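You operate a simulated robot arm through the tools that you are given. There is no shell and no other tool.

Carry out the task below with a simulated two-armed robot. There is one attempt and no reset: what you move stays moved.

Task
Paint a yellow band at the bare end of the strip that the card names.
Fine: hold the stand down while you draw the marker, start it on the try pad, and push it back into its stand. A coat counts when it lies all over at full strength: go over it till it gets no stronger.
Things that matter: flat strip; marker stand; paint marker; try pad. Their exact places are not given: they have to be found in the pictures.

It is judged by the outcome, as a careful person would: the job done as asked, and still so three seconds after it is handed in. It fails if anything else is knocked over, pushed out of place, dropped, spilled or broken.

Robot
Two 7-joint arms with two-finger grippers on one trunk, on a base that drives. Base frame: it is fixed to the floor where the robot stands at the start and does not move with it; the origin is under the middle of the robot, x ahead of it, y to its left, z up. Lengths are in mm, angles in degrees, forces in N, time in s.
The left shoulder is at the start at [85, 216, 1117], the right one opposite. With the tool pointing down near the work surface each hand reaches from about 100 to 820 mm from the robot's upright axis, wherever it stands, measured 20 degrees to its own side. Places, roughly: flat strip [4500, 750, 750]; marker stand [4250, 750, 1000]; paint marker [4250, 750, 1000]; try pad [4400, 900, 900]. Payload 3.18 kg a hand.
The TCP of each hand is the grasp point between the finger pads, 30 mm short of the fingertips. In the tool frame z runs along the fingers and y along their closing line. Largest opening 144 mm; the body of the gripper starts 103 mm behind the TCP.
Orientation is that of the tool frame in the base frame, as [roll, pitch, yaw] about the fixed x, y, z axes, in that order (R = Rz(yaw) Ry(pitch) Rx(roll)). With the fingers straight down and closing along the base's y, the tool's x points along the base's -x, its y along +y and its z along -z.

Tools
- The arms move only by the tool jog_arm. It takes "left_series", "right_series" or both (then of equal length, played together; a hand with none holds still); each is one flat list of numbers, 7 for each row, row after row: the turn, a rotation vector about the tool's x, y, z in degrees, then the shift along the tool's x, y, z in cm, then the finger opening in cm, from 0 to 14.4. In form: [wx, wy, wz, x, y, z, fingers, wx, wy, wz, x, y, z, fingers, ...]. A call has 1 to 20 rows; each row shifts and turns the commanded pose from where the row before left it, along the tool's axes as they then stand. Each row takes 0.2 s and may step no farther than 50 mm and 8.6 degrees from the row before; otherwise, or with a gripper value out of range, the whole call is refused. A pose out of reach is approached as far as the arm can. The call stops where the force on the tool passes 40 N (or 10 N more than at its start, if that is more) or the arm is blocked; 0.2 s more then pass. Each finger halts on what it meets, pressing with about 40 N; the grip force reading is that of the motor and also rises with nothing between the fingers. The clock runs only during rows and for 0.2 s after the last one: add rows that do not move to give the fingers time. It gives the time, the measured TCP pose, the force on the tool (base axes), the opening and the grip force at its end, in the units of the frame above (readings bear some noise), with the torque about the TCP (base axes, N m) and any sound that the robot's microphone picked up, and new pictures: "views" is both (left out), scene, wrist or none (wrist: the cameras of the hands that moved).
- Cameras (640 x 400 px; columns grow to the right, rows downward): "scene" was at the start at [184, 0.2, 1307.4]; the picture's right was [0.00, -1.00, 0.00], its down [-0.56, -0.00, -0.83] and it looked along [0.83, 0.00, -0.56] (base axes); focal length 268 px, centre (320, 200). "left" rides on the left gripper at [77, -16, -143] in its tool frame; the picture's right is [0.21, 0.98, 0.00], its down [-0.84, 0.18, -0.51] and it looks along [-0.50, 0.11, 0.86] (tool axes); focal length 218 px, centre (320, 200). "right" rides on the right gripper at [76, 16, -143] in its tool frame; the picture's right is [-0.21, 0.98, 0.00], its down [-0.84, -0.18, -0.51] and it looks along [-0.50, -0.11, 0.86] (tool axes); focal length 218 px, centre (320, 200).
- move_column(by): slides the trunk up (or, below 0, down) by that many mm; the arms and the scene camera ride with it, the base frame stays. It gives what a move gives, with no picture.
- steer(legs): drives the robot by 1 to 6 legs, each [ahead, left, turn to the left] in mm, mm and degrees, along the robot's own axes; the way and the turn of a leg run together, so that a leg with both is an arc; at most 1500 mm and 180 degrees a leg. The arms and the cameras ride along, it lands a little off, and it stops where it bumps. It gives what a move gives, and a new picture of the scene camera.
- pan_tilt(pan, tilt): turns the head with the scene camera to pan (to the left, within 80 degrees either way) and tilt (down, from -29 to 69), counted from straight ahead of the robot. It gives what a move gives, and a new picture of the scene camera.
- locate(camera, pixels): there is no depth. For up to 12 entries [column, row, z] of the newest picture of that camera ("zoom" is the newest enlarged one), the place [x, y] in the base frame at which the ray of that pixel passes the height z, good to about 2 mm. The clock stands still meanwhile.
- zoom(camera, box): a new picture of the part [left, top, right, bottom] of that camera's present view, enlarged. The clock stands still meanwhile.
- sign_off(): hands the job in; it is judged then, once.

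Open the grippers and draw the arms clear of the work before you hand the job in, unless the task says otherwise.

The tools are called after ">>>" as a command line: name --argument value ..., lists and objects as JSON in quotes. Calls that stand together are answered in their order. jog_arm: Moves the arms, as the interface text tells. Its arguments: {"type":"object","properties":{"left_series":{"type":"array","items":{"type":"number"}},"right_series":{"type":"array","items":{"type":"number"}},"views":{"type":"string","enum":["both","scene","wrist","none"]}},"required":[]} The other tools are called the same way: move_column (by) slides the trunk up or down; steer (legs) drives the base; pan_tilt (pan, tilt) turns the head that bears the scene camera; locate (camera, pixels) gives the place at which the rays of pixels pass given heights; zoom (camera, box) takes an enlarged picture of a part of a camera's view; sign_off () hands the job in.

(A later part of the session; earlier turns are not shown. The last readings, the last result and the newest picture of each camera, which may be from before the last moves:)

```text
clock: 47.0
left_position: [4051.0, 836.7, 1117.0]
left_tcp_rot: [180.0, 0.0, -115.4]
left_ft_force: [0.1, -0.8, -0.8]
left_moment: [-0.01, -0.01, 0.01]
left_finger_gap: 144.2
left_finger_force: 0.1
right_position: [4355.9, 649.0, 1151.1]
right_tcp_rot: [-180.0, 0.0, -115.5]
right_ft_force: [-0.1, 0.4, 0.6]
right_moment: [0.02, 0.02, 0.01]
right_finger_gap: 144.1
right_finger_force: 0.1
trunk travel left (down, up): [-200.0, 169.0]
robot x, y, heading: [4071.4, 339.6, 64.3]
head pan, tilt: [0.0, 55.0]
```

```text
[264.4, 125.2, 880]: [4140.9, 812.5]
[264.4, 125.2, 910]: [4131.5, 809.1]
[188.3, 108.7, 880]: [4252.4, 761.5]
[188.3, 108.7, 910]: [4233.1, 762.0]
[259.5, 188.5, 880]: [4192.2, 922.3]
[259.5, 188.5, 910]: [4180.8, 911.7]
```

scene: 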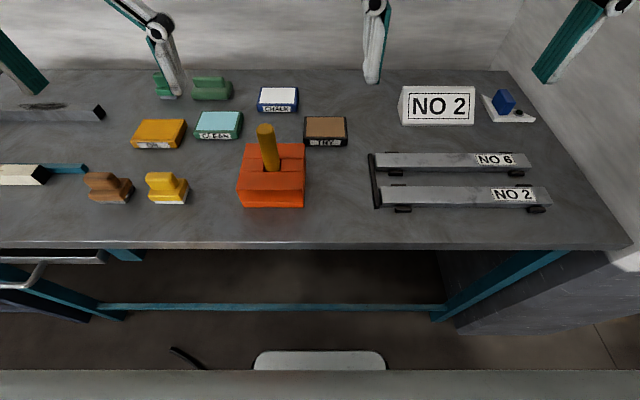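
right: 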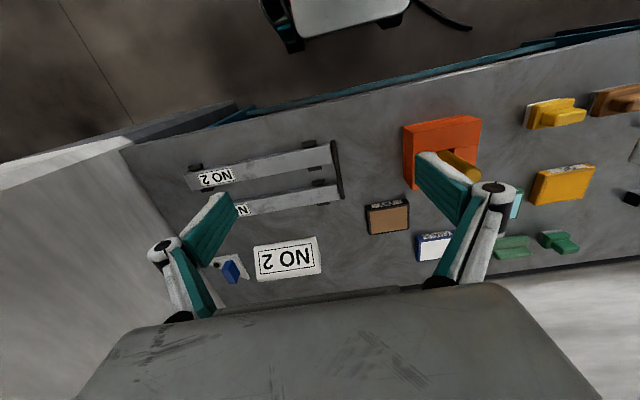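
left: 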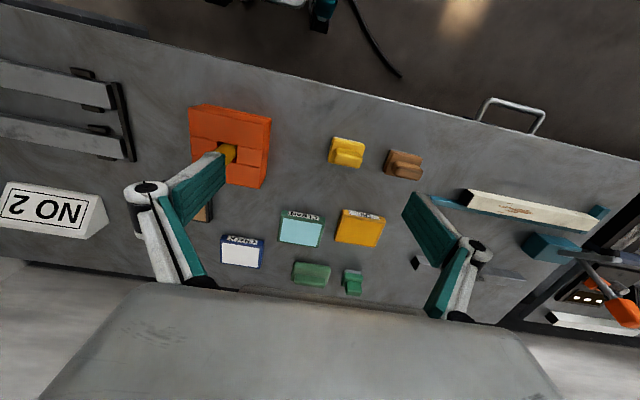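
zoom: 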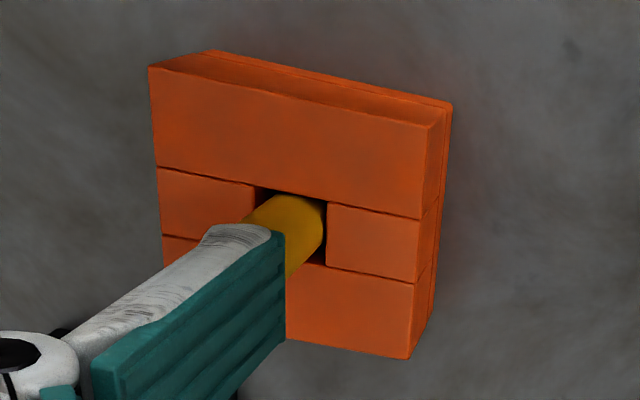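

Measured: stand top z≈909, centre (4209,834), marker top ≈995; strip top ≈860; try pad centre ≈(4367,935) at z≈868. I now turn the left hand 90° about its axis and then tilt it 45° (fingers pointing right-down) so it can straddle the marker and press the stand from above.

>>> jog_arm --left_series '[0, 0, 8.2, 0, 0, 0, 14.4, 0, 0, 8.2, 0, 0, 0, 14, 0, 0, 8.2, 0, 0, 0, 13, 0, 0, 8.2, 0, 0, 0, 12, 0, 0, 8.2, 0, 0, 0, 11, 0, 0, 8.2, 0, 0, 0, 10, 0, 0, 8.2, 0, 0, 0, 9, 0, 0, 8.2, 0, 0, 0, 9, 0, 0, 8.2, 0, 0, 0, 9, 0, 0, 8.2, 0, 0, 0, 9, 0, 0, 8.0, 0, 0, 0, 9]' --views "both"

```text
clock: 49.4
left_position: [4044.8, 817.2, 1109.8]
left_tcp_rot: [179.9, 2.4, -139.6]
left_ft_force: [-0.1, -0.4, 0.9]
left_moment: [0.06, -0.03, 0.0]
left_finger_gap: 90.1
left_finger_force: 0.0
left hand out of reach, approached as far as the arm can: row 3, 4, 5, 6, 7, 8, 9, 10, 11
right_position: [4354.6, 647.5, 1153.7]
right_tcp_rot: [179.9, 0.0, -115.6]
right_ft_force: [-0.1, 0.3, 0.2]
right_moment: [0.07, -0.05, 0.0]
right_finger_gap: 144.0
right_finger_force: 0.1
trunk travel left (down, up): [-200.0, 169.0]
robot x, y, heading: [4071.2, 342.4, 64.5]
head pan, tilt: [0.0, 55.0]
```

scene: 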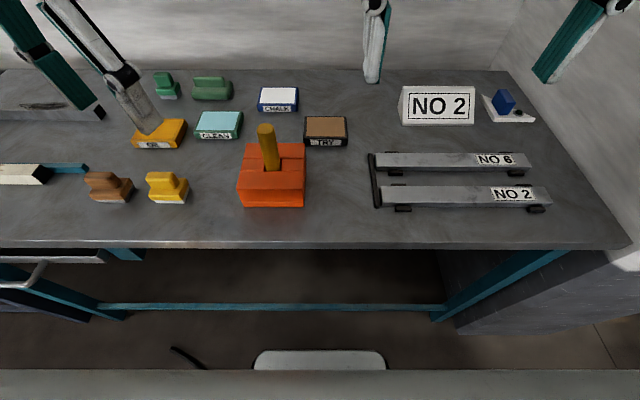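
left: 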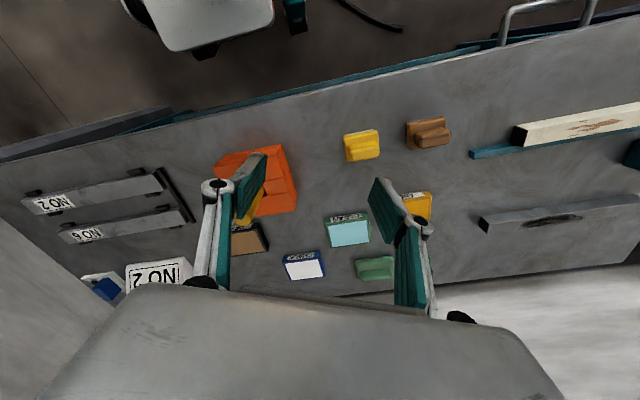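

The left wrist runs out of travel in that direction (yaw stuck at -139.6). I will instead bring the left hand from the front with its fingers tilted away-down; first I find out where the commanded pose stands by turning back a few rows.

>>> jog_arm --left_series '[0, 0, -8.2, 0, 0, 0, 9]' --views "none"

```text
clock: 49.8
left_position: [4045.5, 818.4, 1109.4]
left_tcp_rot: [-179.6, 2.2, -131.4]
left_ft_force: [-0.2, 0.9, 0.4]
left_moment: [-0.02, -0.02, -0.02]
left_finger_gap: 90.0
left_finger_force: 0.0
right_position: [4356.0, 649.3, 1151.6]
right_tcp_rot: [180.0, -0.1, -115.5]
right_ft_force: [-1.2, -0.3, 0.6]
right_moment: [0.0, -0.01, 0.01]
right_finger_gap: 143.9
right_finger_force: 0.1
trunk travel left (down, up): [-200.0, 169.0]
robot x, y, heading: [4072.8, 338.9, 64.5]
head pan, tilt: [0.0, 55.0]
```

Commands start from the measured pose, good: the left is at yaw -131.4. I tilt it now 45° about its closing line so the fingers point away-down from the front-left.

>>> jog_arm --left_series '[0, -7.5, 0, 0, 0, 0, 9, 0, -7.5, 0, 0, 0, 0, 9, 0, -7.5, 0, 0, 0, 0, 9, 0, -7.5, 0, 0, 0, 0, 9, 0, -7.5, 0, 0, 0, 0, 9, 0, -7.5, 0, 0, 0, 0, 9, 0, 0, 0, 0, 0, 0, 9]' --views "both"

```text
clock: 51.4
left_position: [4064.3, 849.0, 1146.2]
left_tcp_rot: [-179.3, 47.1, -131.1]
left_ft_force: [-0.4, -0.2, 0.3]
left_moment: [-0.02, -0.01, 0.0]
left_finger_gap: 90.2
left_finger_force: 0.1
left hand out of reach, approached as far as the arm can: row 5, 6
right_position: [4356.7, 647.9, 1151.5]
right_tcp_rot: [180.0, 0.0, -115.5]
right_ft_force: [0.5, -0.4, -0.8]
right_moment: [-0.01, -0.03, 0.01]
right_finger_gap: 144.0
right_finger_force: 0.0
trunk travel left (down, up): [-200.0, 169.0]
robot x, y, heading: [4070.5, 341.4, 64.5]
head pan, tilt: [0.0, 55.0]
```

scene: 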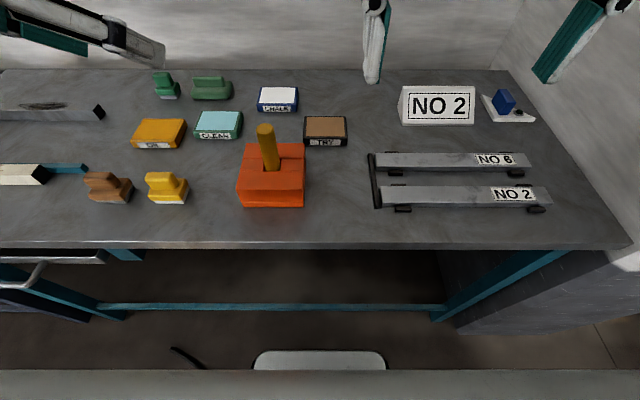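
left: 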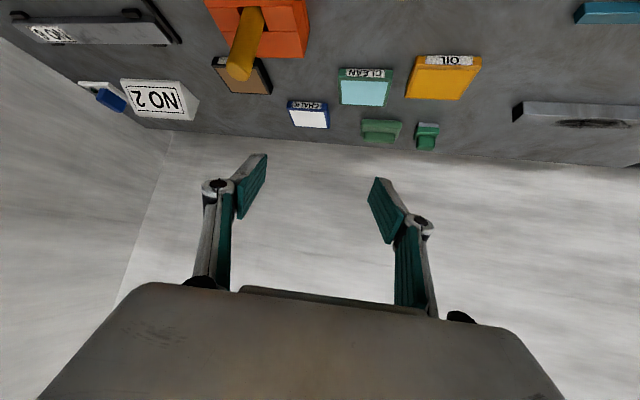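

The left hand now points away-down (pitch 47°), slightly displaced. I move it to above the stand at TCP (4195,818,1100), well over the marker top at 995.

>>> jog_arm --left_series '[0, 0, 0, -0.2325, -2.9675, 1.9375, 9, 0, 0, 0, -0.2325, -2.9675, 1.9375, 9, 0, 0, 0, -0.2325, -2.9675, 1.9375, 9, 0, 0, 0, -0.2325, -2.9675, 1.9375, 9, 0, 0, 0, 0, 0, 0, 9]' --views "both"

```text
clock: 52.6
left_position: [4195.8, 817.4, 1099.8]
left_tcp_rot: [-179.4, 47.3, -131.0]
left_ft_force: [-0.9, -0.1, 0.4]
left_moment: [0.02, -0.02, 0.01]
left_finger_gap: 89.8
left_finger_force: 0.1
right_position: [4355.2, 648.0, 1153.0]
right_tcp_rot: [-179.9, 0.1, -115.4]
right_ft_force: [0.6, 0.1, 0.4]
right_moment: [0.0, -0.03, -0.03]
right_finger_gap: 144.2
right_finger_force: 0.2
trunk travel left (down, up): [-200.0, 169.0]
robot x, y, heading: [4068.4, 340.7, 64.5]
head pan, tilt: [0.0, 55.0]
```

scene: 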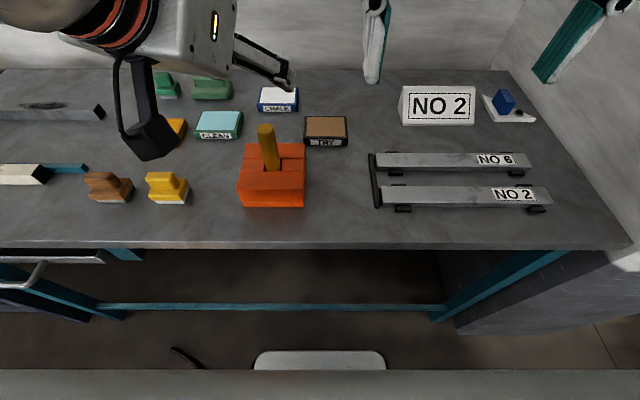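
left: 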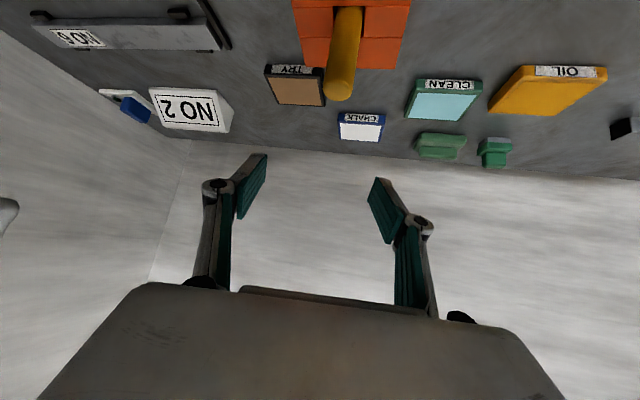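

The left TCP is over the stand, centred on the marker within 1 mm across its closing line. I lower it 100 mm so that the fingers straddle the marker, still about 60 mm above the stand top.

>>> jog_arm --left_series '[0, 0, 0, 2.45, 0, 2.26, 9, 0, 0, 0, 2.45, 0, 2.26, 9, 0, 0, 0, 2.45, 0, 2.26, 9, 0, 0, 0, 0, 0, 0, 9]' --views "both"

```text
clock: 53.6
left_position: [4203.3, 819.0, 1002.6]
left_tcp_rot: [-179.5, 47.3, -131.1]
left_ft_force: [-0.8, 0.6, -0.6]
left_moment: [0.03, 0.01, 0.01]
left_finger_gap: 90.0
left_finger_force: 0.0
left hand out of reach, approached as far as the arm can: row 3
right_position: [4355.3, 648.6, 1152.6]
right_tcp_rot: [180.0, 0.1, -115.5]
right_ft_force: [0.0, -0.7, 0.1]
right_moment: [0.01, -0.03, 0.02]
right_finger_gap: 144.3
right_finger_force: 0.2
trunk travel left (down, up): [-200.0, 169.0]
robot x, y, heading: [4070.4, 341.5, 64.6]
head pan, tilt: [0.0, 55.0]
```

scene: 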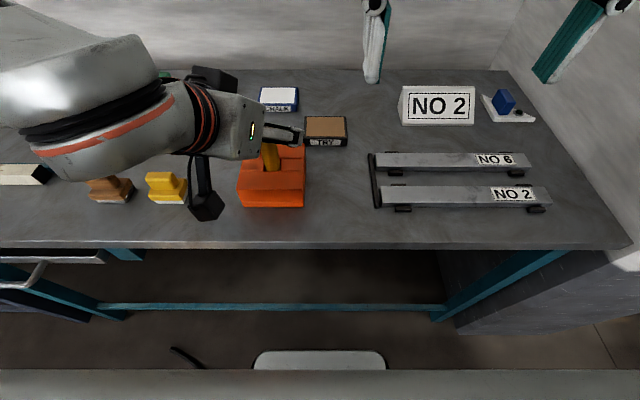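
left: 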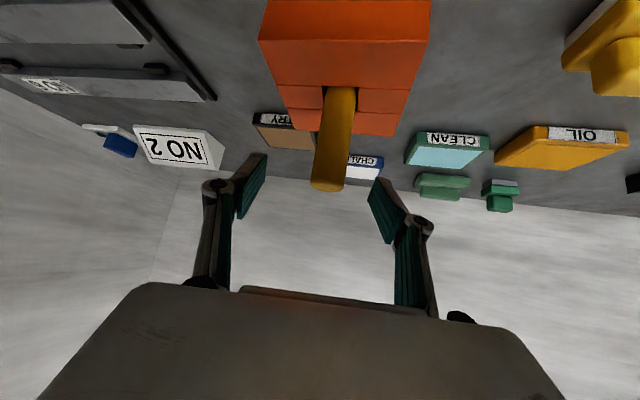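

The left arm is too folded to go lower from here (out of reach at z≈1003). I lift the left hand clear again, then shift the robot 100 mm left and 50 mm back to give both arms better room.

>>> jog_arm --left_series '[0, 0, 0, -2.45, 0, -2.26, 9, 0, 0, 0, -2.45, 0, -2.26, 9, 0, 0, 0, -2.45, 0, -2.26, 9, 0, 0, 0, 0, 0, 0, 9]' --views "none"

>>> steer --legs '[[-50, 100, 0]]'

```text
clock: 54.6
left_position: [4203.6, 822.8, 1103.6]
left_tcp_rot: [-179.3, 47.2, -131.0]
left_ft_force: [-0.6, 0.6, -0.7]
left_moment: [-0.04, 0.02, 0.0]
left_finger_gap: 89.7
left_finger_force: 0.0
right_position: [4356.4, 649.4, 1150.9]
right_tcp_rot: [180.0, -0.1, -115.5]
right_ft_force: [0.2, -0.1, -0.2]
right_moment: [-0.05, 0.0, -0.03]
right_finger_gap: 144.0
right_finger_force: 0.1
trunk travel left (down, up): [-200.0, 169.0]
robot x, y, heading: [4074.3, 342.0, 64.5]
head pan, tilt: [0.0, 55.0]
```

```text
clock: 56.1
left_position: [4090.8, 819.2, 1103.4]
left_tcp_rot: [-179.5, 47.2, -131.2]
left_ft_force: [-0.3, 0.2, 0.1]
left_moment: [-0.02, -0.03, -0.01]
left_finger_gap: 90.0
left_finger_force: 0.0
right_position: [4242.9, 646.1, 1151.6]
right_tcp_rot: [-180.0, 0.0, -115.6]
right_ft_force: [-0.3, -0.4, -0.5]
right_moment: [0.03, -0.07, 0.0]
right_finger_gap: 144.2
right_finger_force: 0.0
trunk travel left (down, up): [-200.0, 169.0]
robot x, y, heading: [3960.8, 337.1, 64.5]
head pan, tilt: [0.0, 55.0]
```

scene: 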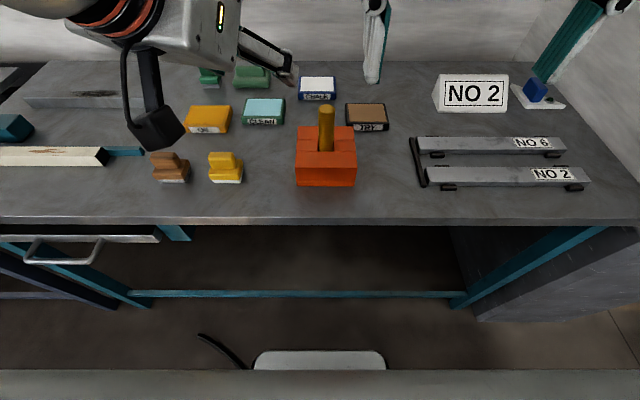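

The robot moved to (3961,337). I recheck the stand's location from this place with a zoom in the scene camera.

>>> zoom --camera "scene" --box '[270, 85, 430, 205]'

>>> zoom --camera "scene" --box '[400, 120, 480, 200]'

```text
3.33 times, centred on (350, 145) of scene
```

zoom: 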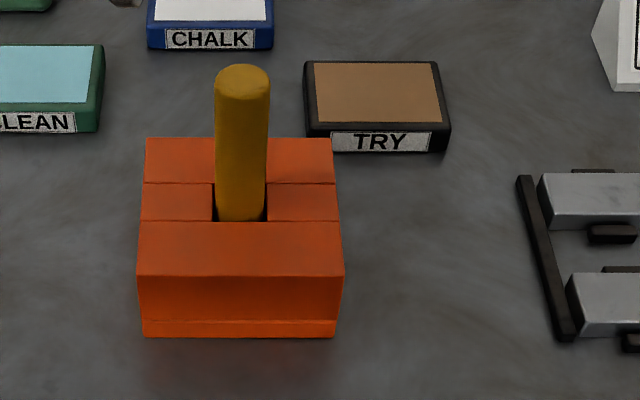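

```text
5.00 times, centred on (440, 160) of scene
```

zoom: 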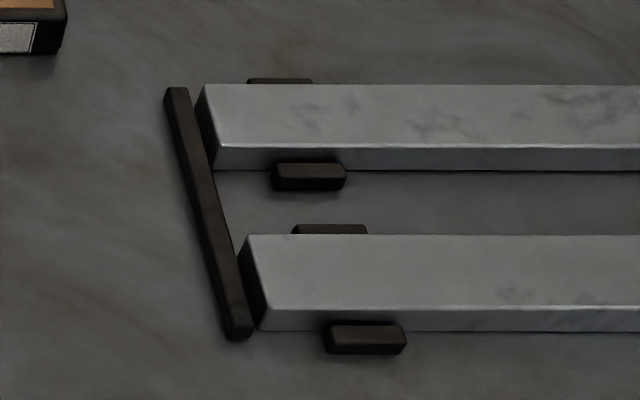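

I locate these corner pixels in the present scene picture to compare with the earlier coordinates.

>>> locate --camera "scene" --pixels '[[295.1, 167.8, 909], [357.2, 167.8, 909], [298.1, 126.4, 909], [353.9, 126.4, 909], [326, 145.6, 909], [326.6, 109, 995], [367, 112.6, 868], [428.4, 182, 860], [425.4, 166.8, 860]]'

```text
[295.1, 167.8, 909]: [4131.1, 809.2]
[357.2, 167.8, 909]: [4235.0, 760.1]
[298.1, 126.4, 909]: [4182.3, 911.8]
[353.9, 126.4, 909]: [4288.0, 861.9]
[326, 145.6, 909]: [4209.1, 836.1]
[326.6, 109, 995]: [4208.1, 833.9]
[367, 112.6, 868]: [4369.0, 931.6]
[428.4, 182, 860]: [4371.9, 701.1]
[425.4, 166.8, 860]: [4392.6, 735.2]
```

Positions agree within 2 mm (stand centre (4209,835), marker vertical). I bring the left hand over the stand centre and lower it 100 mm so that the fingers straddle the marker.

>>> jog_arm --left_series '[0, 0, 0, -1.577, -2.61, 1.703, 9, 0, 0, 0, -1.577, -2.61, 1.703, 9, 0, 0, 0, -1.577, -2.61, 1.703, 9, 0, 0, 0, 2.446, 0, 2.265, 9, 0, 0, 0, 2.446, 0, 2.265, 9, 0, 0, 0, 2.446, 0, 2.265, 9, 0, 0, 0, 0, 0, 0, 9]' --views "both"

```text
clock: 57.7
left_position: [4195.8, 817.8, 1003.1]
left_tcp_rot: [-179.4, 47.2, -131.1]
left_ft_force: [-0.1, -0.6, -0.3]
left_moment: [0.01, 0.01, -0.04]
left_finger_gap: 90.3
left_finger_force: 0.0
right_position: [4244.1, 646.4, 1151.5]
right_tcp_rot: [180.0, 0.1, -115.5]
right_ft_force: [0.1, 0.3, -0.1]
right_moment: [0.02, -0.01, 0.0]
right_finger_gap: 144.2
right_finger_force: 0.1
trunk travel left (down, up): [-200.0, 169.0]
robot x, y, heading: [3961.3, 335.3, 64.6]
head pan, tilt: [0.0, 55.0]
```

scene: 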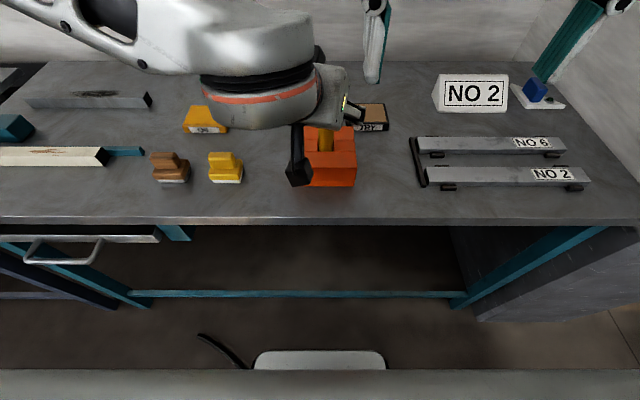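
left: 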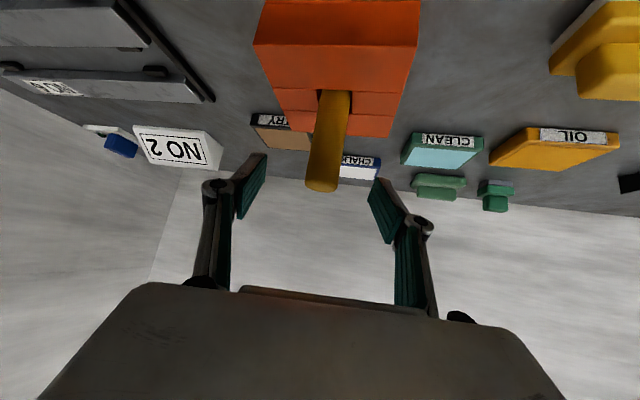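

The marker sits centred between the left fingers. To leave more room above for the right hand I tilt the left hand another 12° toward horizontal at this height.

>>> jog_arm --left_series '[0, -6, 0, 0, 0, 0, 9, 0, -6, 0, 0, 0, 0, 9, 0, 0, 0, 0, 0, 0, 9]' --views "scene"

```text
clock: 58.5
left_position: [4195.8, 817.6, 1004.4]
left_tcp_rot: [-179.2, 59.3, -130.9]
left_ft_force: [0.4, -0.3, -0.7]
left_moment: [0.0, 0.0, -0.01]
left_finger_gap: 89.9
left_finger_force: 0.1
right_position: [4244.8, 647.0, 1152.1]
right_tcp_rot: [179.9, 0.0, -115.5]
right_ft_force: [0.0, 0.2, -0.4]
right_moment: [-0.01, -0.02, 0.01]
right_finger_gap: 143.9
right_finger_force: 0.0
trunk travel left (down, up): [-200.0, 169.0]
robot x, y, heading: [3956.6, 337.1, 64.6]
head pan, tilt: [0.0, 55.0]
```

scene: 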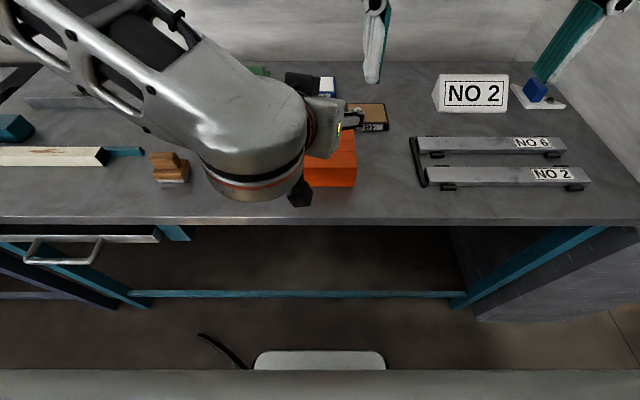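

Reached pitch 59°. I lower the left hand 58 mm to just above the stand top (contact expected near TCP z≈935).

>>> jog_arm --left_series '[0, 0, 0, 2.49, 0, 1.48, 9, 0, 0, 0, 2.49, 0, 1.48, 9, 0, 0, 0, 0, 0, 0, 9]' --views "both"

```text
clock: 59.3
left_position: [4196.5, 821.0, 946.6]
left_tcp_rot: [-178.7, 59.2, -130.1]
left_ft_force: [0.2, 0.3, -0.1]
left_moment: [0.0, -0.01, -0.03]
left_finger_gap: 90.2
left_finger_force: 0.0
right_position: [4242.4, 647.1, 1151.5]
right_tcp_rot: [-180.0, 0.1, -115.6]
right_ft_force: [0.8, -0.5, -1.1]
right_moment: [-0.05, 0.01, 0.02]
right_finger_gap: 144.1
right_finger_force: 0.2
trunk travel left (down, up): [-200.0, 169.0]
robot x, y, heading: [3961.3, 336.4, 64.4]
head pan, tilt: [0.0, 55.0]
```

scene: 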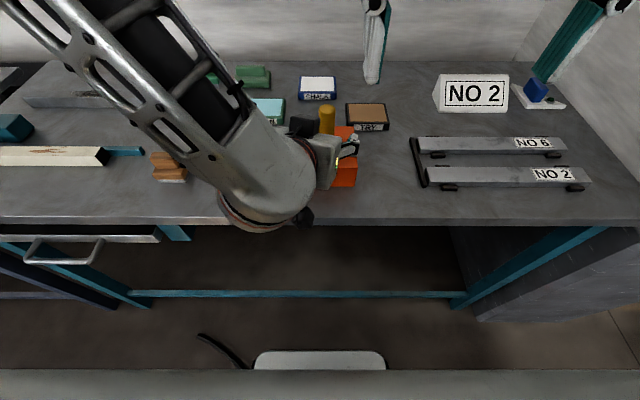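
left: 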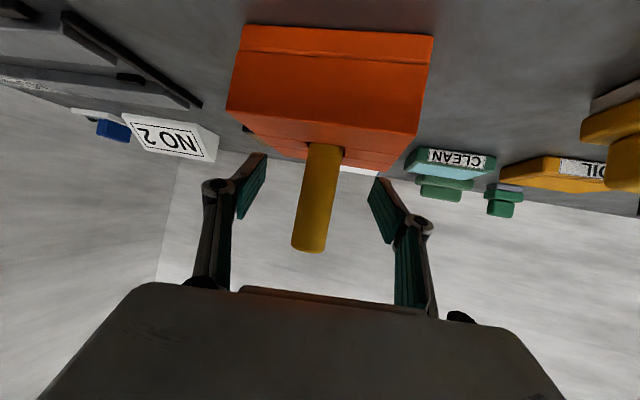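

The left fingers hover about 12 mm over the stand top on either side of the marker. I lower 9 mm, then feel for contact in small steps.

>>> jog_arm --left_series '[0, 0, 0, 0.258, 0, 0.153, 9, 0, 0, 0, 0.258, 0, 0.153, 9, 0, 0, 0, 0.258, 0, 0.153, 9, 0, 0, 0, 0, 0, 0, 9]' --views "none"

```text
clock: 60.5
left_position: [4183.7, 847.5, 950.1]
left_tcp_rot: [-172.1, 59.4, -120.3]
left_ft_force: [0.3, 0.7, 1.0]
left_moment: [0.0, 0.0, -0.01]
left_finger_gap: 90.1
left_finger_force: 0.0
right_position: [4243.4, 645.9, 1152.5]
right_tcp_rot: [179.9, 0.0, -115.5]
right_ft_force: [-0.8, 0.6, -0.2]
right_moment: [0.01, 0.0, -0.01]
right_finger_gap: 143.8
right_finger_force: 0.1
trunk travel left (down, up): [-200.0, 169.0]
robot x, y, heading: [3959.6, 336.9, 64.5]
head pan, tilt: [0.0, 55.0]
stopped in row 4 (left hand): the arm was blocked; the commanded pose is now the measured one
```

The left hand drifted sideways (to (4184,848,950)) and reports it was blocked; I look at the pictures before doing anything.

>>> jog_arm --left_series '[0, 0, 0, 0, 0, 0, 9]' --views "both"

>>> zoom --camera "scene" --box '[200, 80, 400, 240]'

```text
clock: 60.9
left_position: [4183.2, 847.0, 949.9]
left_tcp_rot: [-172.1, 59.4, -120.4]
left_ft_force: [0.0, 0.5, 0.4]
left_moment: [-0.02, -0.02, -0.02]
left_finger_gap: 90.1
left_finger_force: 0.0
right_position: [4244.7, 647.5, 1151.9]
right_tcp_rot: [179.9, -0.1, -115.5]
right_ft_force: [-0.1, 0.2, -0.5]
right_moment: [-0.01, -0.01, 0.03]
right_finger_gap: 143.8
right_finger_force: 0.0
trunk travel left (down, up): [-200.0, 169.0]
robot x, y, heading: [3958.6, 341.3, 64.4]
head pan, tilt: [0.0, 55.0]
```

scene: 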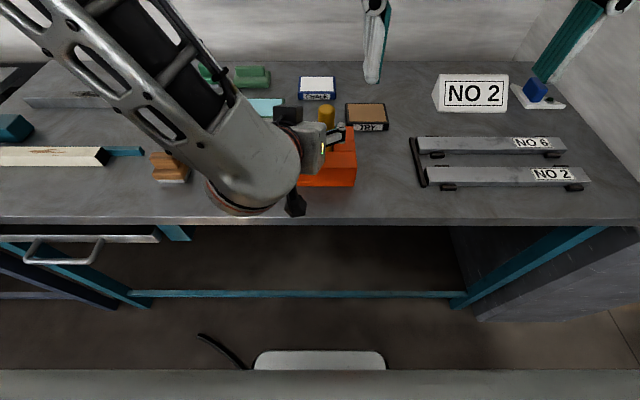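
left: 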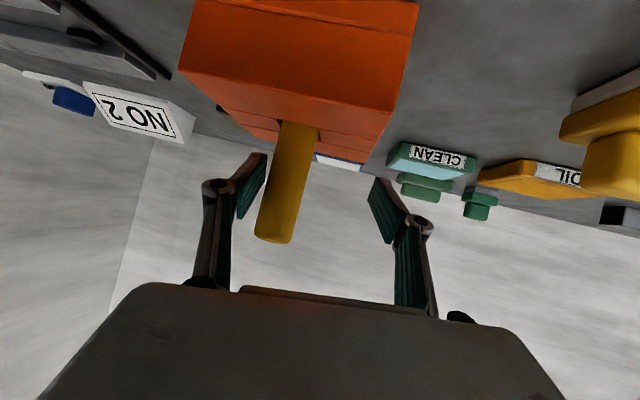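

```text
2.50 times, centred on (300, 160) of scene
```

zoom: 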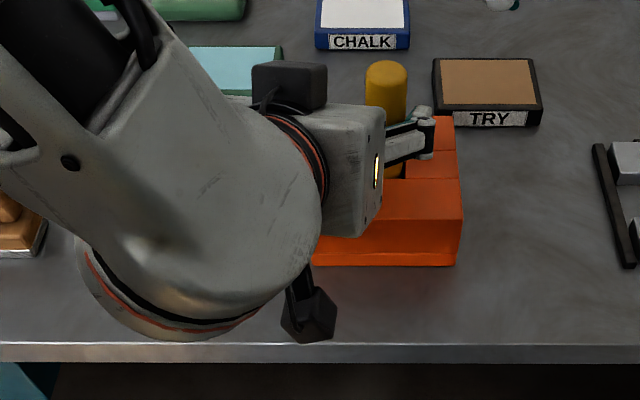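

No tool force shows, so it's likely an arm link limit rather than the stand. I lift the left hand straight up 70 mm again and look at the whole arm.

>>> jog_arm --left_series '[0, 0, 0, -3.01, -0.245, -1.765, 9, 0, 0, 0, -3.01, -0.245, -1.765, 9, 0, 0, 0, 0, 0, 0, 9]' --views "none"

>>> pan_tilt --pan 25 --tilt 60

```text
clock: 61.7
left_position: [4186.7, 842.9, 1019.9]
left_tcp_rot: [-172.7, 59.4, -121.3]
left_ft_force: [-0.4, 0.6, 0.8]
left_moment: [0.01, 0.01, 0.03]
left_finger_gap: 90.0
left_finger_force: 0.1
right_position: [4246.0, 646.5, 1152.5]
right_tcp_rot: [179.9, 0.0, -115.5]
right_ft_force: [-0.1, 0.1, 0.1]
right_moment: [0.0, 0.04, -0.03]
right_finger_gap: 143.8
right_finger_force: 0.0
trunk travel left (down, up): [-200.0, 169.0]
robot x, y, heading: [3962.1, 338.1, 64.4]
head pan, tilt: [0.0, 55.0]
```

```text
clock: 62.6
left_position: [4186.1, 844.2, 1020.4]
left_tcp_rot: [-172.5, 59.4, -121.1]
left_ft_force: [-0.7, 0.3, 0.2]
left_moment: [0.01, 0.03, 0.01]
left_finger_gap: 89.9
left_finger_force: 0.0
right_position: [4244.2, 646.1, 1151.9]
right_tcp_rot: [180.0, 0.0, -115.6]
right_ft_force: [0.8, 0.4, 0.1]
right_moment: [0.02, 0.0, -0.02]
right_finger_gap: 143.7
right_finger_force: 0.0
trunk travel left (down, up): [-200.0, 169.0]
robot x, y, heading: [3960.1, 341.7, 64.5]
head pan, tilt: [25.0, 60.0]
```

scene: 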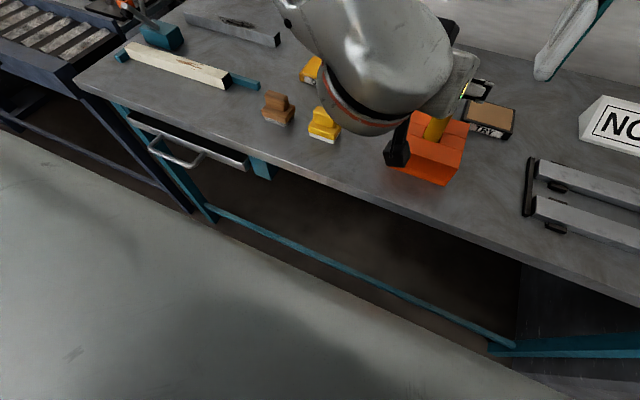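

The stamps and stand are untouched; the left forearm comes from high above, so its wrist is over-bent. I raise the left hand 100 mm and then lower the trunk 100 mm, so the forearm lies flatter.

>>> jog_arm --left_series '[0, 0, 0, -3.01, -0.23, -1.765, 9, 0, 0, 0, -3.01, -0.23, -1.765, 9, 0, 0, 0, -3.01, -0.23, -1.765, 9, 0, 0, 0, 0, 0, 0, 9]' --views "none"

>>> move_column --by -100

>>> pan_tilt --pan 0 --tilt 50

```text
clock: 63.6
left_position: [4187.6, 845.7, 1121.9]
left_tcp_rot: [-172.7, 59.5, -121.2]
left_ft_force: [0.1, 0.3, 0.1]
left_moment: [-0.04, -0.03, -0.04]
left_finger_gap: 89.9
left_finger_force: 0.1
right_position: [4244.1, 646.7, 1151.3]
right_tcp_rot: [180.0, 0.1, -115.5]
right_ft_force: [0.6, 0.6, -1.2]
right_moment: [0.01, -0.01, 0.0]
right_finger_gap: 144.0
right_finger_force: 0.0
trunk travel left (down, up): [-200.0, 169.0]
robot x, y, heading: [3963.2, 336.9, 64.3]
head pan, tilt: [25.0, 60.0]
```

```text
clock: 64.9
left_position: [4185.2, 842.6, 1027.8]
left_tcp_rot: [-172.6, 59.7, -121.3]
left_ft_force: [-0.6, -0.6, 0.6]
left_moment: [-0.03, 0.03, -0.02]
left_finger_gap: 90.0
left_finger_force: 0.0
right_position: [4243.8, 644.5, 1054.4]
right_tcp_rot: [179.9, 0.3, -115.4]
right_ft_force: [-0.2, -0.4, 0.1]
right_moment: [0.08, -0.02, -0.04]
right_finger_gap: 144.2
right_finger_force: 0.1
trunk travel left (down, up): [-100.0, 269.0]
robot x, y, heading: [3959.7, 338.3, 64.9]
head pan, tilt: [25.0, 60.0]
```

```text
clock: 65.8
left_position: [4186.1, 844.8, 1023.3]
left_tcp_rot: [-172.6, 59.4, -121.1]
left_ft_force: [-1.1, -0.2, -0.5]
left_moment: [-0.03, 0.02, -0.01]
left_finger_gap: 89.9
left_finger_force: 0.1
right_position: [4245.1, 645.5, 1052.8]
right_tcp_rot: [179.8, 0.0, -114.9]
right_ft_force: [55.3, -37.8, 26.6]
right_moment: [4.12, 10.72, 6.52]
right_finger_gap: 144.0
right_finger_force: 0.1
trunk travel left (down, up): [-100.0, 269.0]
robot x, y, heading: [3960.9, 337.0, 64.5]
head pan, tilt: [0.0, 50.0]
```

scene: 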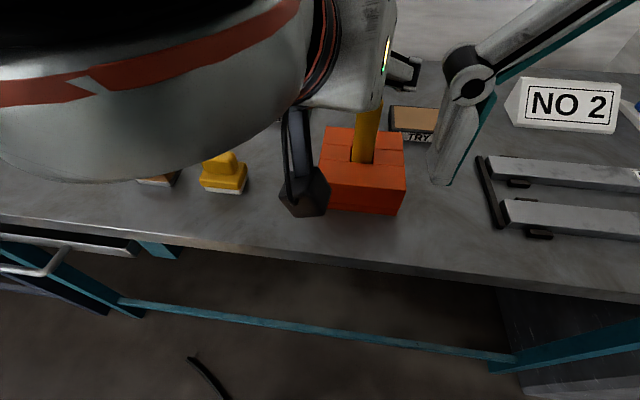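

The right hand suddenly reads 55 N, so the left wrist and the right hand are touching after the height change. I move the right hand 120 mm to the right (its -y) to free it.

>>> jog_arm --right_series '[0, 0, 0, 0, -3, 0, 14.4, 0, 0, 0, 0, -3, 0, 14.4, 0, 0, 0, 0, -3, 0, 14.4, 0, 0, 0, 0, -3, 0, 14.4, 0, 0, 0, 0, 0, 0, 14.4]' --views "both"

```text
clock: 67.0
left_position: [4184.2, 844.7, 1023.8]
left_tcp_rot: [-172.5, 59.4, -121.1]
left_ft_force: [0.1, 0.3, -0.2]
left_moment: [0.02, -0.01, 0.0]
left_finger_gap: 90.2
left_finger_force: 0.0
right_position: [4353.9, 595.2, 1050.1]
right_tcp_rot: [-179.9, 0.1, -115.5]
right_ft_force: [0.6, 0.6, -0.1]
right_moment: [0.0, -0.04, -0.02]
right_finger_gap: 144.0
right_finger_force: 0.1
trunk travel left (down, up): [-100.0, 269.0]
robot x, y, heading: [3967.1, 335.8, 64.5]
head pan, tilt: [0.0, 50.0]
```

scene: 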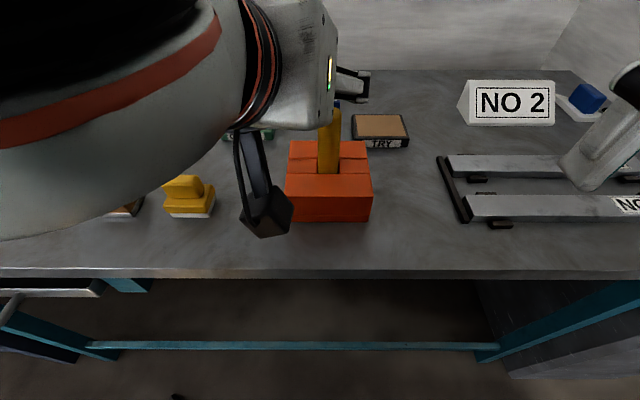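
right: 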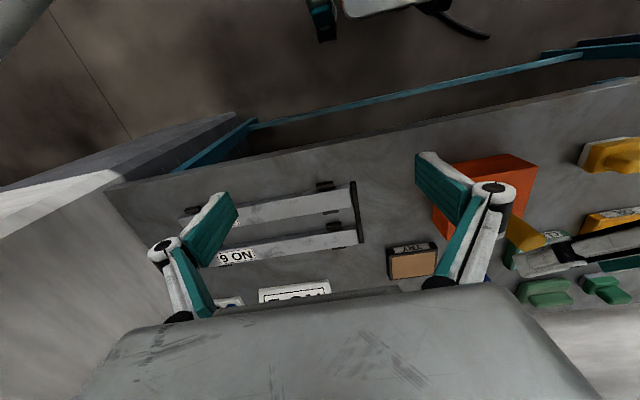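

Forces are back to zero and nothing on the bench has moved. I level the left hand (roll back to 180°) and turn its approach back to yaw about -131, 15 mm higher meanwhile.

>>> jog_arm --left_series '[-7.4, 0, 0, 0, 0, 0, 9, 4.3, 0, 2.55, 0, 0, 0, 9, 4.3, 0, 2.55, 0, 0, 0, 9, 0, 0, 0, 0, 0, 0, 9]' --views "none"

```text
clock: 68.0
left_position: [4185.9, 844.1, 1024.8]
left_tcp_rot: [-180.0, 59.5, -131.1]
left_ft_force: [0.3, -0.6, 0.2]
left_moment: [-0.01, 0.01, 0.05]
left_finger_gap: 90.0
left_finger_force: 0.1
right_position: [4353.7, 594.5, 1052.3]
right_tcp_rot: [180.0, 0.0, -115.6]
right_ft_force: [0.4, 0.7, 0.8]
right_moment: [0.03, -0.02, -0.01]
right_finger_gap: 143.9
right_finger_force: 0.0
trunk travel left (down, up): [-100.0, 269.0]
robot x, y, heading: [3960.6, 340.2, 64.5]
head pan, tilt: [0.0, 50.0]
```

That works freely now. I try to turn another 20° so that the left hand comes more from the left side, leaving room for the right hand.

>>> jog_arm --left_series '[5.74, 0, 3.4, 0, 0, 0, 9, 5.74, 0, 3.4, 0, 0, 0, 9, 5.74, 0, 3.4, 0, 0, 0, 9, 0, 0, 0, 0, 0, 0, 9]' --views "scene"

```text
clock: 69.0
left_position: [4185.1, 844.1, 1026.3]
left_tcp_rot: [179.9, 59.4, -151.5]
left_ft_force: [0.1, 0.1, 0.6]
left_moment: [-0.01, -0.03, 0.01]
left_finger_gap: 89.8
left_finger_force: 0.1
right_position: [4353.4, 594.3, 1052.4]
right_tcp_rot: [-180.0, 0.1, -115.5]
right_ft_force: [0.2, 0.5, -0.9]
right_moment: [-0.01, 0.01, 0.02]
right_finger_gap: 143.8
right_finger_force: 0.0
trunk travel left (down, up): [-100.0, 269.0]
robot x, y, heading: [3957.8, 336.8, 64.5]
head pan, tilt: [0.0, 50.0]
```

scene: 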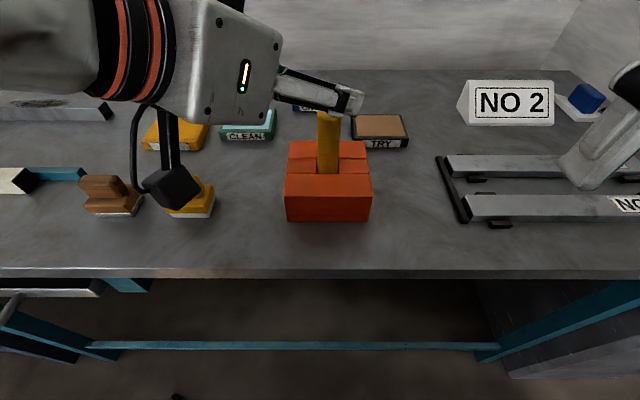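

The left hand now comes nicely from the left. Its camera bracket (172,185) hangs near the yellow stamp (190,200), so I check where that stamp is before lowering.

>>> locate --camera "scene" --pixels '[[165, 214, 850], [212, 217, 850], [215, 190, 850], [200, 178, 900], [178, 180, 900], [172, 205, 950], [150, 190, 960], [290, 221, 850], [370, 221, 850]]'

>>> zoom --camera "scene" --box '[60, 100, 380, 300]'

```text
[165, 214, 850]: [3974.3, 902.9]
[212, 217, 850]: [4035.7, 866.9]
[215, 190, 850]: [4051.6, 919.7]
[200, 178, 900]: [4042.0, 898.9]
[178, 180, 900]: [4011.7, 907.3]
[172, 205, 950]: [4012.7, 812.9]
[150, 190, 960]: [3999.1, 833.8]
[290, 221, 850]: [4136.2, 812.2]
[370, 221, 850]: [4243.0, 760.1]
```

```text
2.00 times, centred on (220, 200) of scene
```

zoom: 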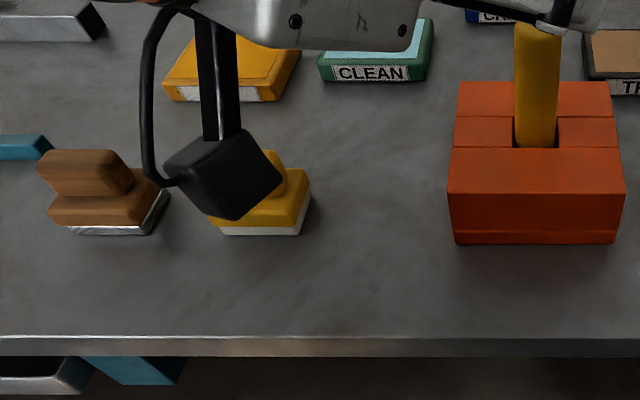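

The stamp is well clear (bracket will pass at y≈730, stamp at y>865). I centre the left hand on the marker and lower it to about 12 mm above the stand top.

>>> jog_arm --left_series '[0, 0, 0, 0.2, -1.8, 0.1, 9, 0, 0, 0, 2.25, -0.05, 1.08, 9, 0, 0, 0, 2.3, -0.04, 1.08, 9, 0, 0, 0, 2.34, -0.04, 1.08, 9, 0, 0, 0, 0, 0, 0, 9]' --views "both"

```text
clock: 70.2
left_position: [4192.8, 827.5, 946.4]
left_tcp_rot: [179.9, 59.3, -151.2]
left_ft_force: [-0.4, 0.4, 0.2]
left_moment: [0.02, 0.01, -0.01]
left_finger_gap: 89.9
left_finger_force: 0.1
left hand out of reach, approached as far as the arm can: row 4
right_position: [4353.5, 594.7, 1052.9]
right_tcp_rot: [-180.0, 0.0, -115.5]
right_ft_force: [0.5, -0.1, 0.5]
right_moment: [0.01, 0.0, 0.0]
right_finger_gap: 143.9
right_finger_force: 0.0
trunk travel left (down, up): [-100.0, 269.0]
robot x, y, heading: [3957.7, 336.3, 64.6]
head pan, tilt: [0.0, 50.0]
```

scene: 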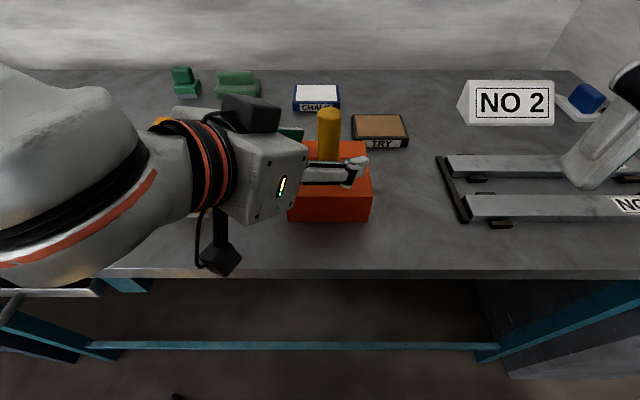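
left: 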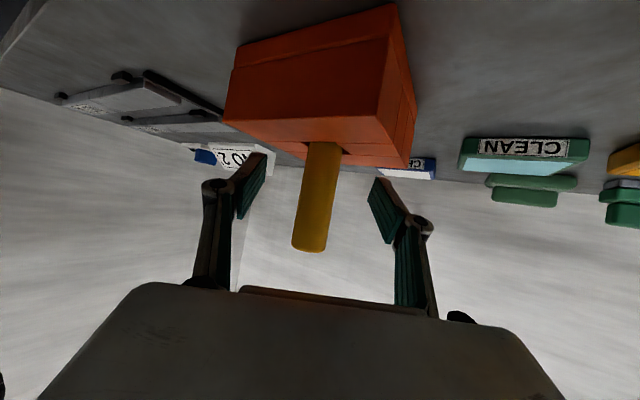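

The left arm again runs short at z≈946 with this tilt. I ease the tilt by 10° (the fingers stay above the stand top) and then feel downward in 1.5 mm steps.

>>> jog_arm --left_series '[0, 5, 0, 0, 0, 0, 9, 0, 5, 0, 0, 0, 0, 9, 0, 0, 0, 0, 0, 0, 9]' --views "none"

```text
clock: 71.0
left_position: [4191.4, 828.2, 947.5]
left_tcp_rot: [-180.0, 49.2, -151.2]
left_ft_force: [0.4, 0.7, 0.4]
left_moment: [0.01, 0.06, -0.01]
left_finger_gap: 90.0
left_finger_force: 0.1
right_position: [4353.8, 593.5, 1052.0]
right_tcp_rot: [-180.0, -0.1, -115.5]
right_ft_force: [0.2, -0.3, 0.1]
right_moment: [-0.02, 0.02, -0.02]
right_finger_gap: 144.1
right_finger_force: 0.1
trunk travel left (down, up): [-100.0, 269.0]
robot x, y, heading: [3958.6, 339.3, 64.5]
head pan, tilt: [0.0, 50.0]
```

Pose reached with tilt 49°. I lower it in two 4 mm rows toward contact, expected near z≈938.

>>> jog_arm --left_series '[0, 0, 0, 0.303, 0, 0.261, 9, 0, 0, 0, 0.303, 0, 0.261, 9, 0, 0, 0, 0, 0, 0, 9]' --views "none"

```text
clock: 71.8
left_position: [4191.7, 827.0, 939.5]
left_tcp_rot: [-180.0, 49.4, -151.2]
left_ft_force: [-0.7, -0.3, -0.8]
left_moment: [0.01, -0.03, 0.01]
left_finger_gap: 89.9
left_finger_force: 0.0
right_position: [4353.7, 595.1, 1051.9]
right_tcp_rot: [180.0, 0.1, -115.5]
right_ft_force: [0.3, 0.0, -0.2]
right_moment: [0.02, 0.03, 0.01]
right_finger_gap: 144.2
right_finger_force: 0.1
trunk travel left (down, up): [-100.0, 269.0]
robot x, y, heading: [3958.3, 339.5, 64.4]
head pan, tilt: [0.0, 50.0]
```

Tracking well, no contact yet at z=939.5. I continue down in 1.5 mm rows watching the force.

>>> jog_arm --left_series '[0, 0, 0, 0.114, 0, 0.098, 9, 0, 0, 0, 0.114, 0, 0.098, 9, 0, 0, 0, 0, 0, 0, 9]' --views "none"

```text
clock: 72.6
left_position: [4193.8, 826.0, 935.5]
left_tcp_rot: [179.9, 49.4, -151.2]
left_ft_force: [-0.5, 0.5, -0.7]
left_moment: [0.03, 0.0, 0.03]
left_finger_gap: 89.9
left_finger_force: 0.1
right_position: [4353.4, 594.3, 1052.6]
right_tcp_rot: [179.9, 0.0, -115.4]
right_ft_force: [0.0, -0.2, -0.4]
right_moment: [0.01, 0.01, 0.04]
right_finger_gap: 144.2
right_finger_force: 0.0
trunk travel left (down, up): [-100.0, 269.0]
robot x, y, heading: [3957.0, 337.0, 64.5]
head pan, tilt: [0.0, 50.0]
```

>>> jog_arm --left_series '[0, 0, 0, 0.114, 0, 0.098, 9, 0, 0, 0, 0.114, 0, 0.098, 9, 0, 0, 0, 0, 0, 0, 9]' --views "both"

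```text
clock: 73.4
left_position: [4194.2, 826.2, 934.7]
left_tcp_rot: [179.9, 49.5, -151.1]
left_ft_force: [0.2, 0.5, 3.9]
left_moment: [-0.04, -0.12, 0.05]
left_finger_gap: 89.9
left_finger_force: 0.0
right_position: [4354.1, 594.1, 1052.3]
right_tcp_rot: [-180.0, 0.1, -115.4]
right_ft_force: [-0.1, 0.5, 0.1]
right_moment: [-0.03, -0.01, -0.01]
right_finger_gap: 143.6
right_finger_force: 0.1
trunk travel left (down, up): [-100.0, 269.0]
robot x, y, heading: [3959.6, 340.3, 64.1]
head pan, tilt: [0.0, 50.0]
```

scene: 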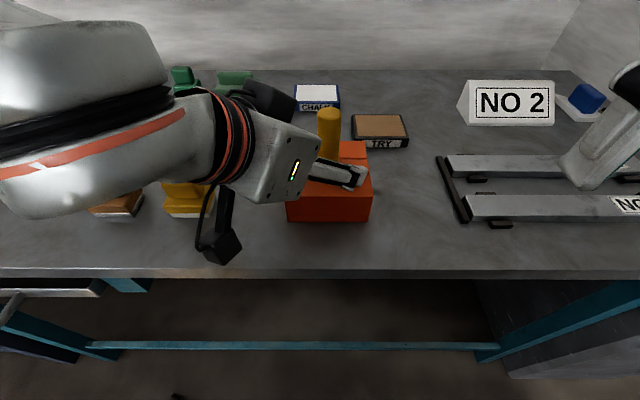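
left: 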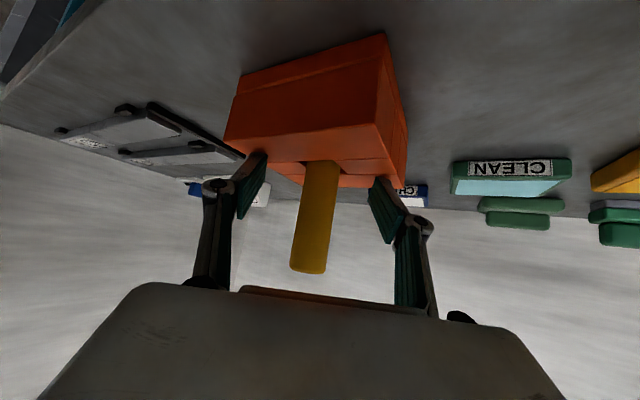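

Contact: 3.9 N upward on the left fingers at z=934.7, both fingers beside the marker. I leave the left there and bring the right hand above the marker (TCP z≈1070), closing its fingers to 50 mm on the way.

>>> jog_arm --right_series '[0, 0, 0, -3.86, 0, -0.45, 12, 0, 0, 0, -3.86, 0, -0.45, 10, 0, 0, 0, -3.86, 0, -0.45, 8, 0, 0, 0, -3.86, 0, -0.45, 6, 0, 0, 0, 0, 4.7, 0, 5, 0, 0, 0, 0, 4.7, 0, 5, 0, 0, 0, 0, 4.7, 0, 5, 0, 0, 0, 0, 4.7, 0, 5, 0, 0, 0, 0, 4.69, 0, 5, 0, 0, 0, 0, 0, 0, 5]' --views "both"

```text
clock: 75.6
left_position: [4193.4, 824.6, 934.0]
left_tcp_rot: [-180.0, 49.5, -151.2]
left_ft_force: [1.4, 0.7, 8.8]
left_moment: [-0.05, -0.19, -0.01]
left_finger_gap: 88.6
left_finger_force: 0.1
right_position: [4207.3, 834.6, 1071.8]
right_tcp_rot: [179.8, 0.1, -115.5]
right_ft_force: [-0.7, 0.0, -0.1]
right_moment: [0.04, 0.01, 0.02]
right_finger_gap: 49.9
right_finger_force: 0.0
trunk travel left (down, up): [-100.0, 269.0]
robot x, y, heading: [3960.0, 341.6, 64.4]
head pan, tilt: [0.0, 50.0]
```

scene: 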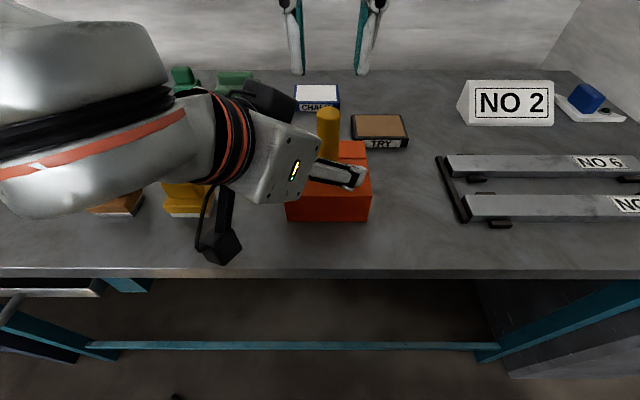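
right: 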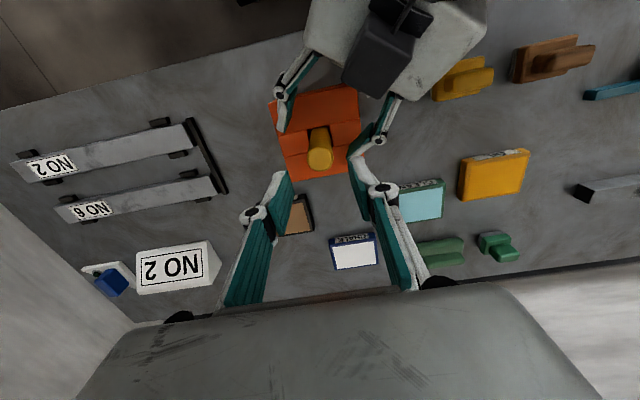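

The right hand is centred over the marker (320,155 in its view lines up with the TCP axis). I lower it 85 mm with fingers open to 50 mm and check.

>>> jog_arm --right_series '[0, 0, 0, 0, 0, 2.9, 5, 0, 0, 0, 0, 0, 2.9, 5, 0, 0, 0, 0, 0, 2.7, 5, 0, 0, 0, 0, 0, 0, 5]' --views "both"

```text
clock: 76.6
left_position: [4194.3, 825.5, 934.9]
left_tcp_rot: [179.9, 49.4, -151.2]
left_ft_force: [1.3, 0.2, 7.9]
left_moment: [0.12, -0.09, 0.06]
left_finger_gap: 90.2
left_finger_force: 0.1
right_position: [4208.4, 836.4, 985.8]
right_tcp_rot: [179.9, 0.1, -115.5]
right_ft_force: [-0.5, 0.5, -1.0]
right_moment: [0.02, 0.01, -0.01]
right_finger_gap: 49.7
right_finger_force: 0.1
trunk travel left (down, up): [-100.0, 269.0]
robot x, y, heading: [3958.6, 342.0, 64.7]
head pan, tilt: [0.0, 50.0]
```

scene: 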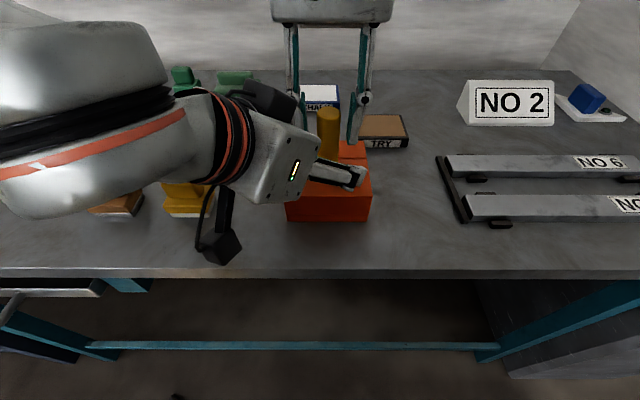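
right: 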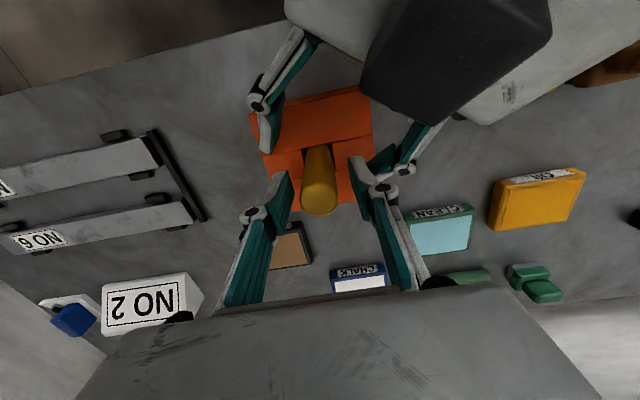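

The left hand's black box (460,60 in the right view) would come close to the right hand's camera if I go lower. I turn the right hand 35° about the marker axis, moving its camera away to the right, before lowering.

>>> jog_arm --right_series '[0, 0, -7, 0, 0, 0, 5, 0, 0, -7, 0, 0, 0, 5, 0, 0, -7, 0, 0, 0, 5, 0, 0, -7, 0, 0, 0, 5, 0, 0, -7, 0, 0, 0, 5, 0, 0, 0, 0, 0, 0, 5]' --views "both"

```text
clock: 78.0
left_position: [4191.8, 826.5, 933.8]
left_tcp_rot: [180.0, 49.4, -151.2]
left_ft_force: [0.1, 0.2, 9.1]
left_moment: [0.09, -0.1, -0.02]
left_finger_gap: 90.6
left_finger_force: 0.0
right_position: [4206.4, 833.9, 985.6]
right_tcp_rot: [-179.9, 0.1, -83.9]
right_ft_force: [0.2, 0.1, 0.0]
right_moment: [0.0, 0.01, 0.02]
right_finger_gap: 49.9
right_finger_force: 0.1
right hand out of reach, approached as far as the arm can: row 5
trunk travel left (down, up): [-100.0, 269.0]
robot x, y, heading: [3959.9, 336.5, 64.4]
head pan, tilt: [0.0, 50.0]
```

scene: 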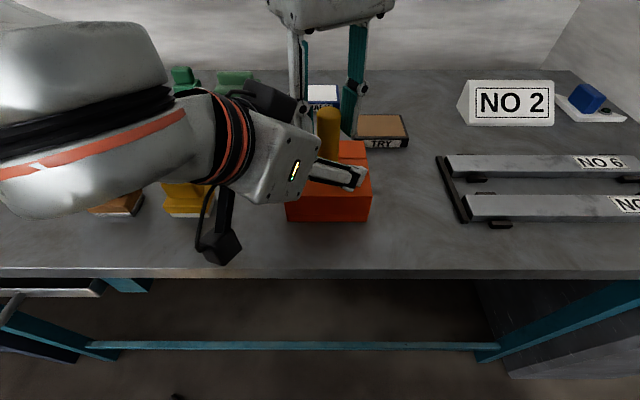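
right: 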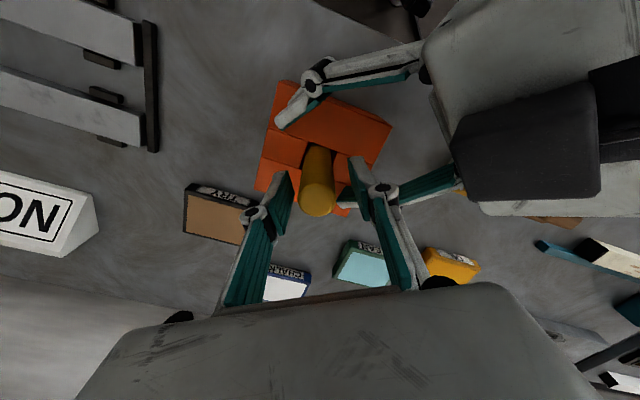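

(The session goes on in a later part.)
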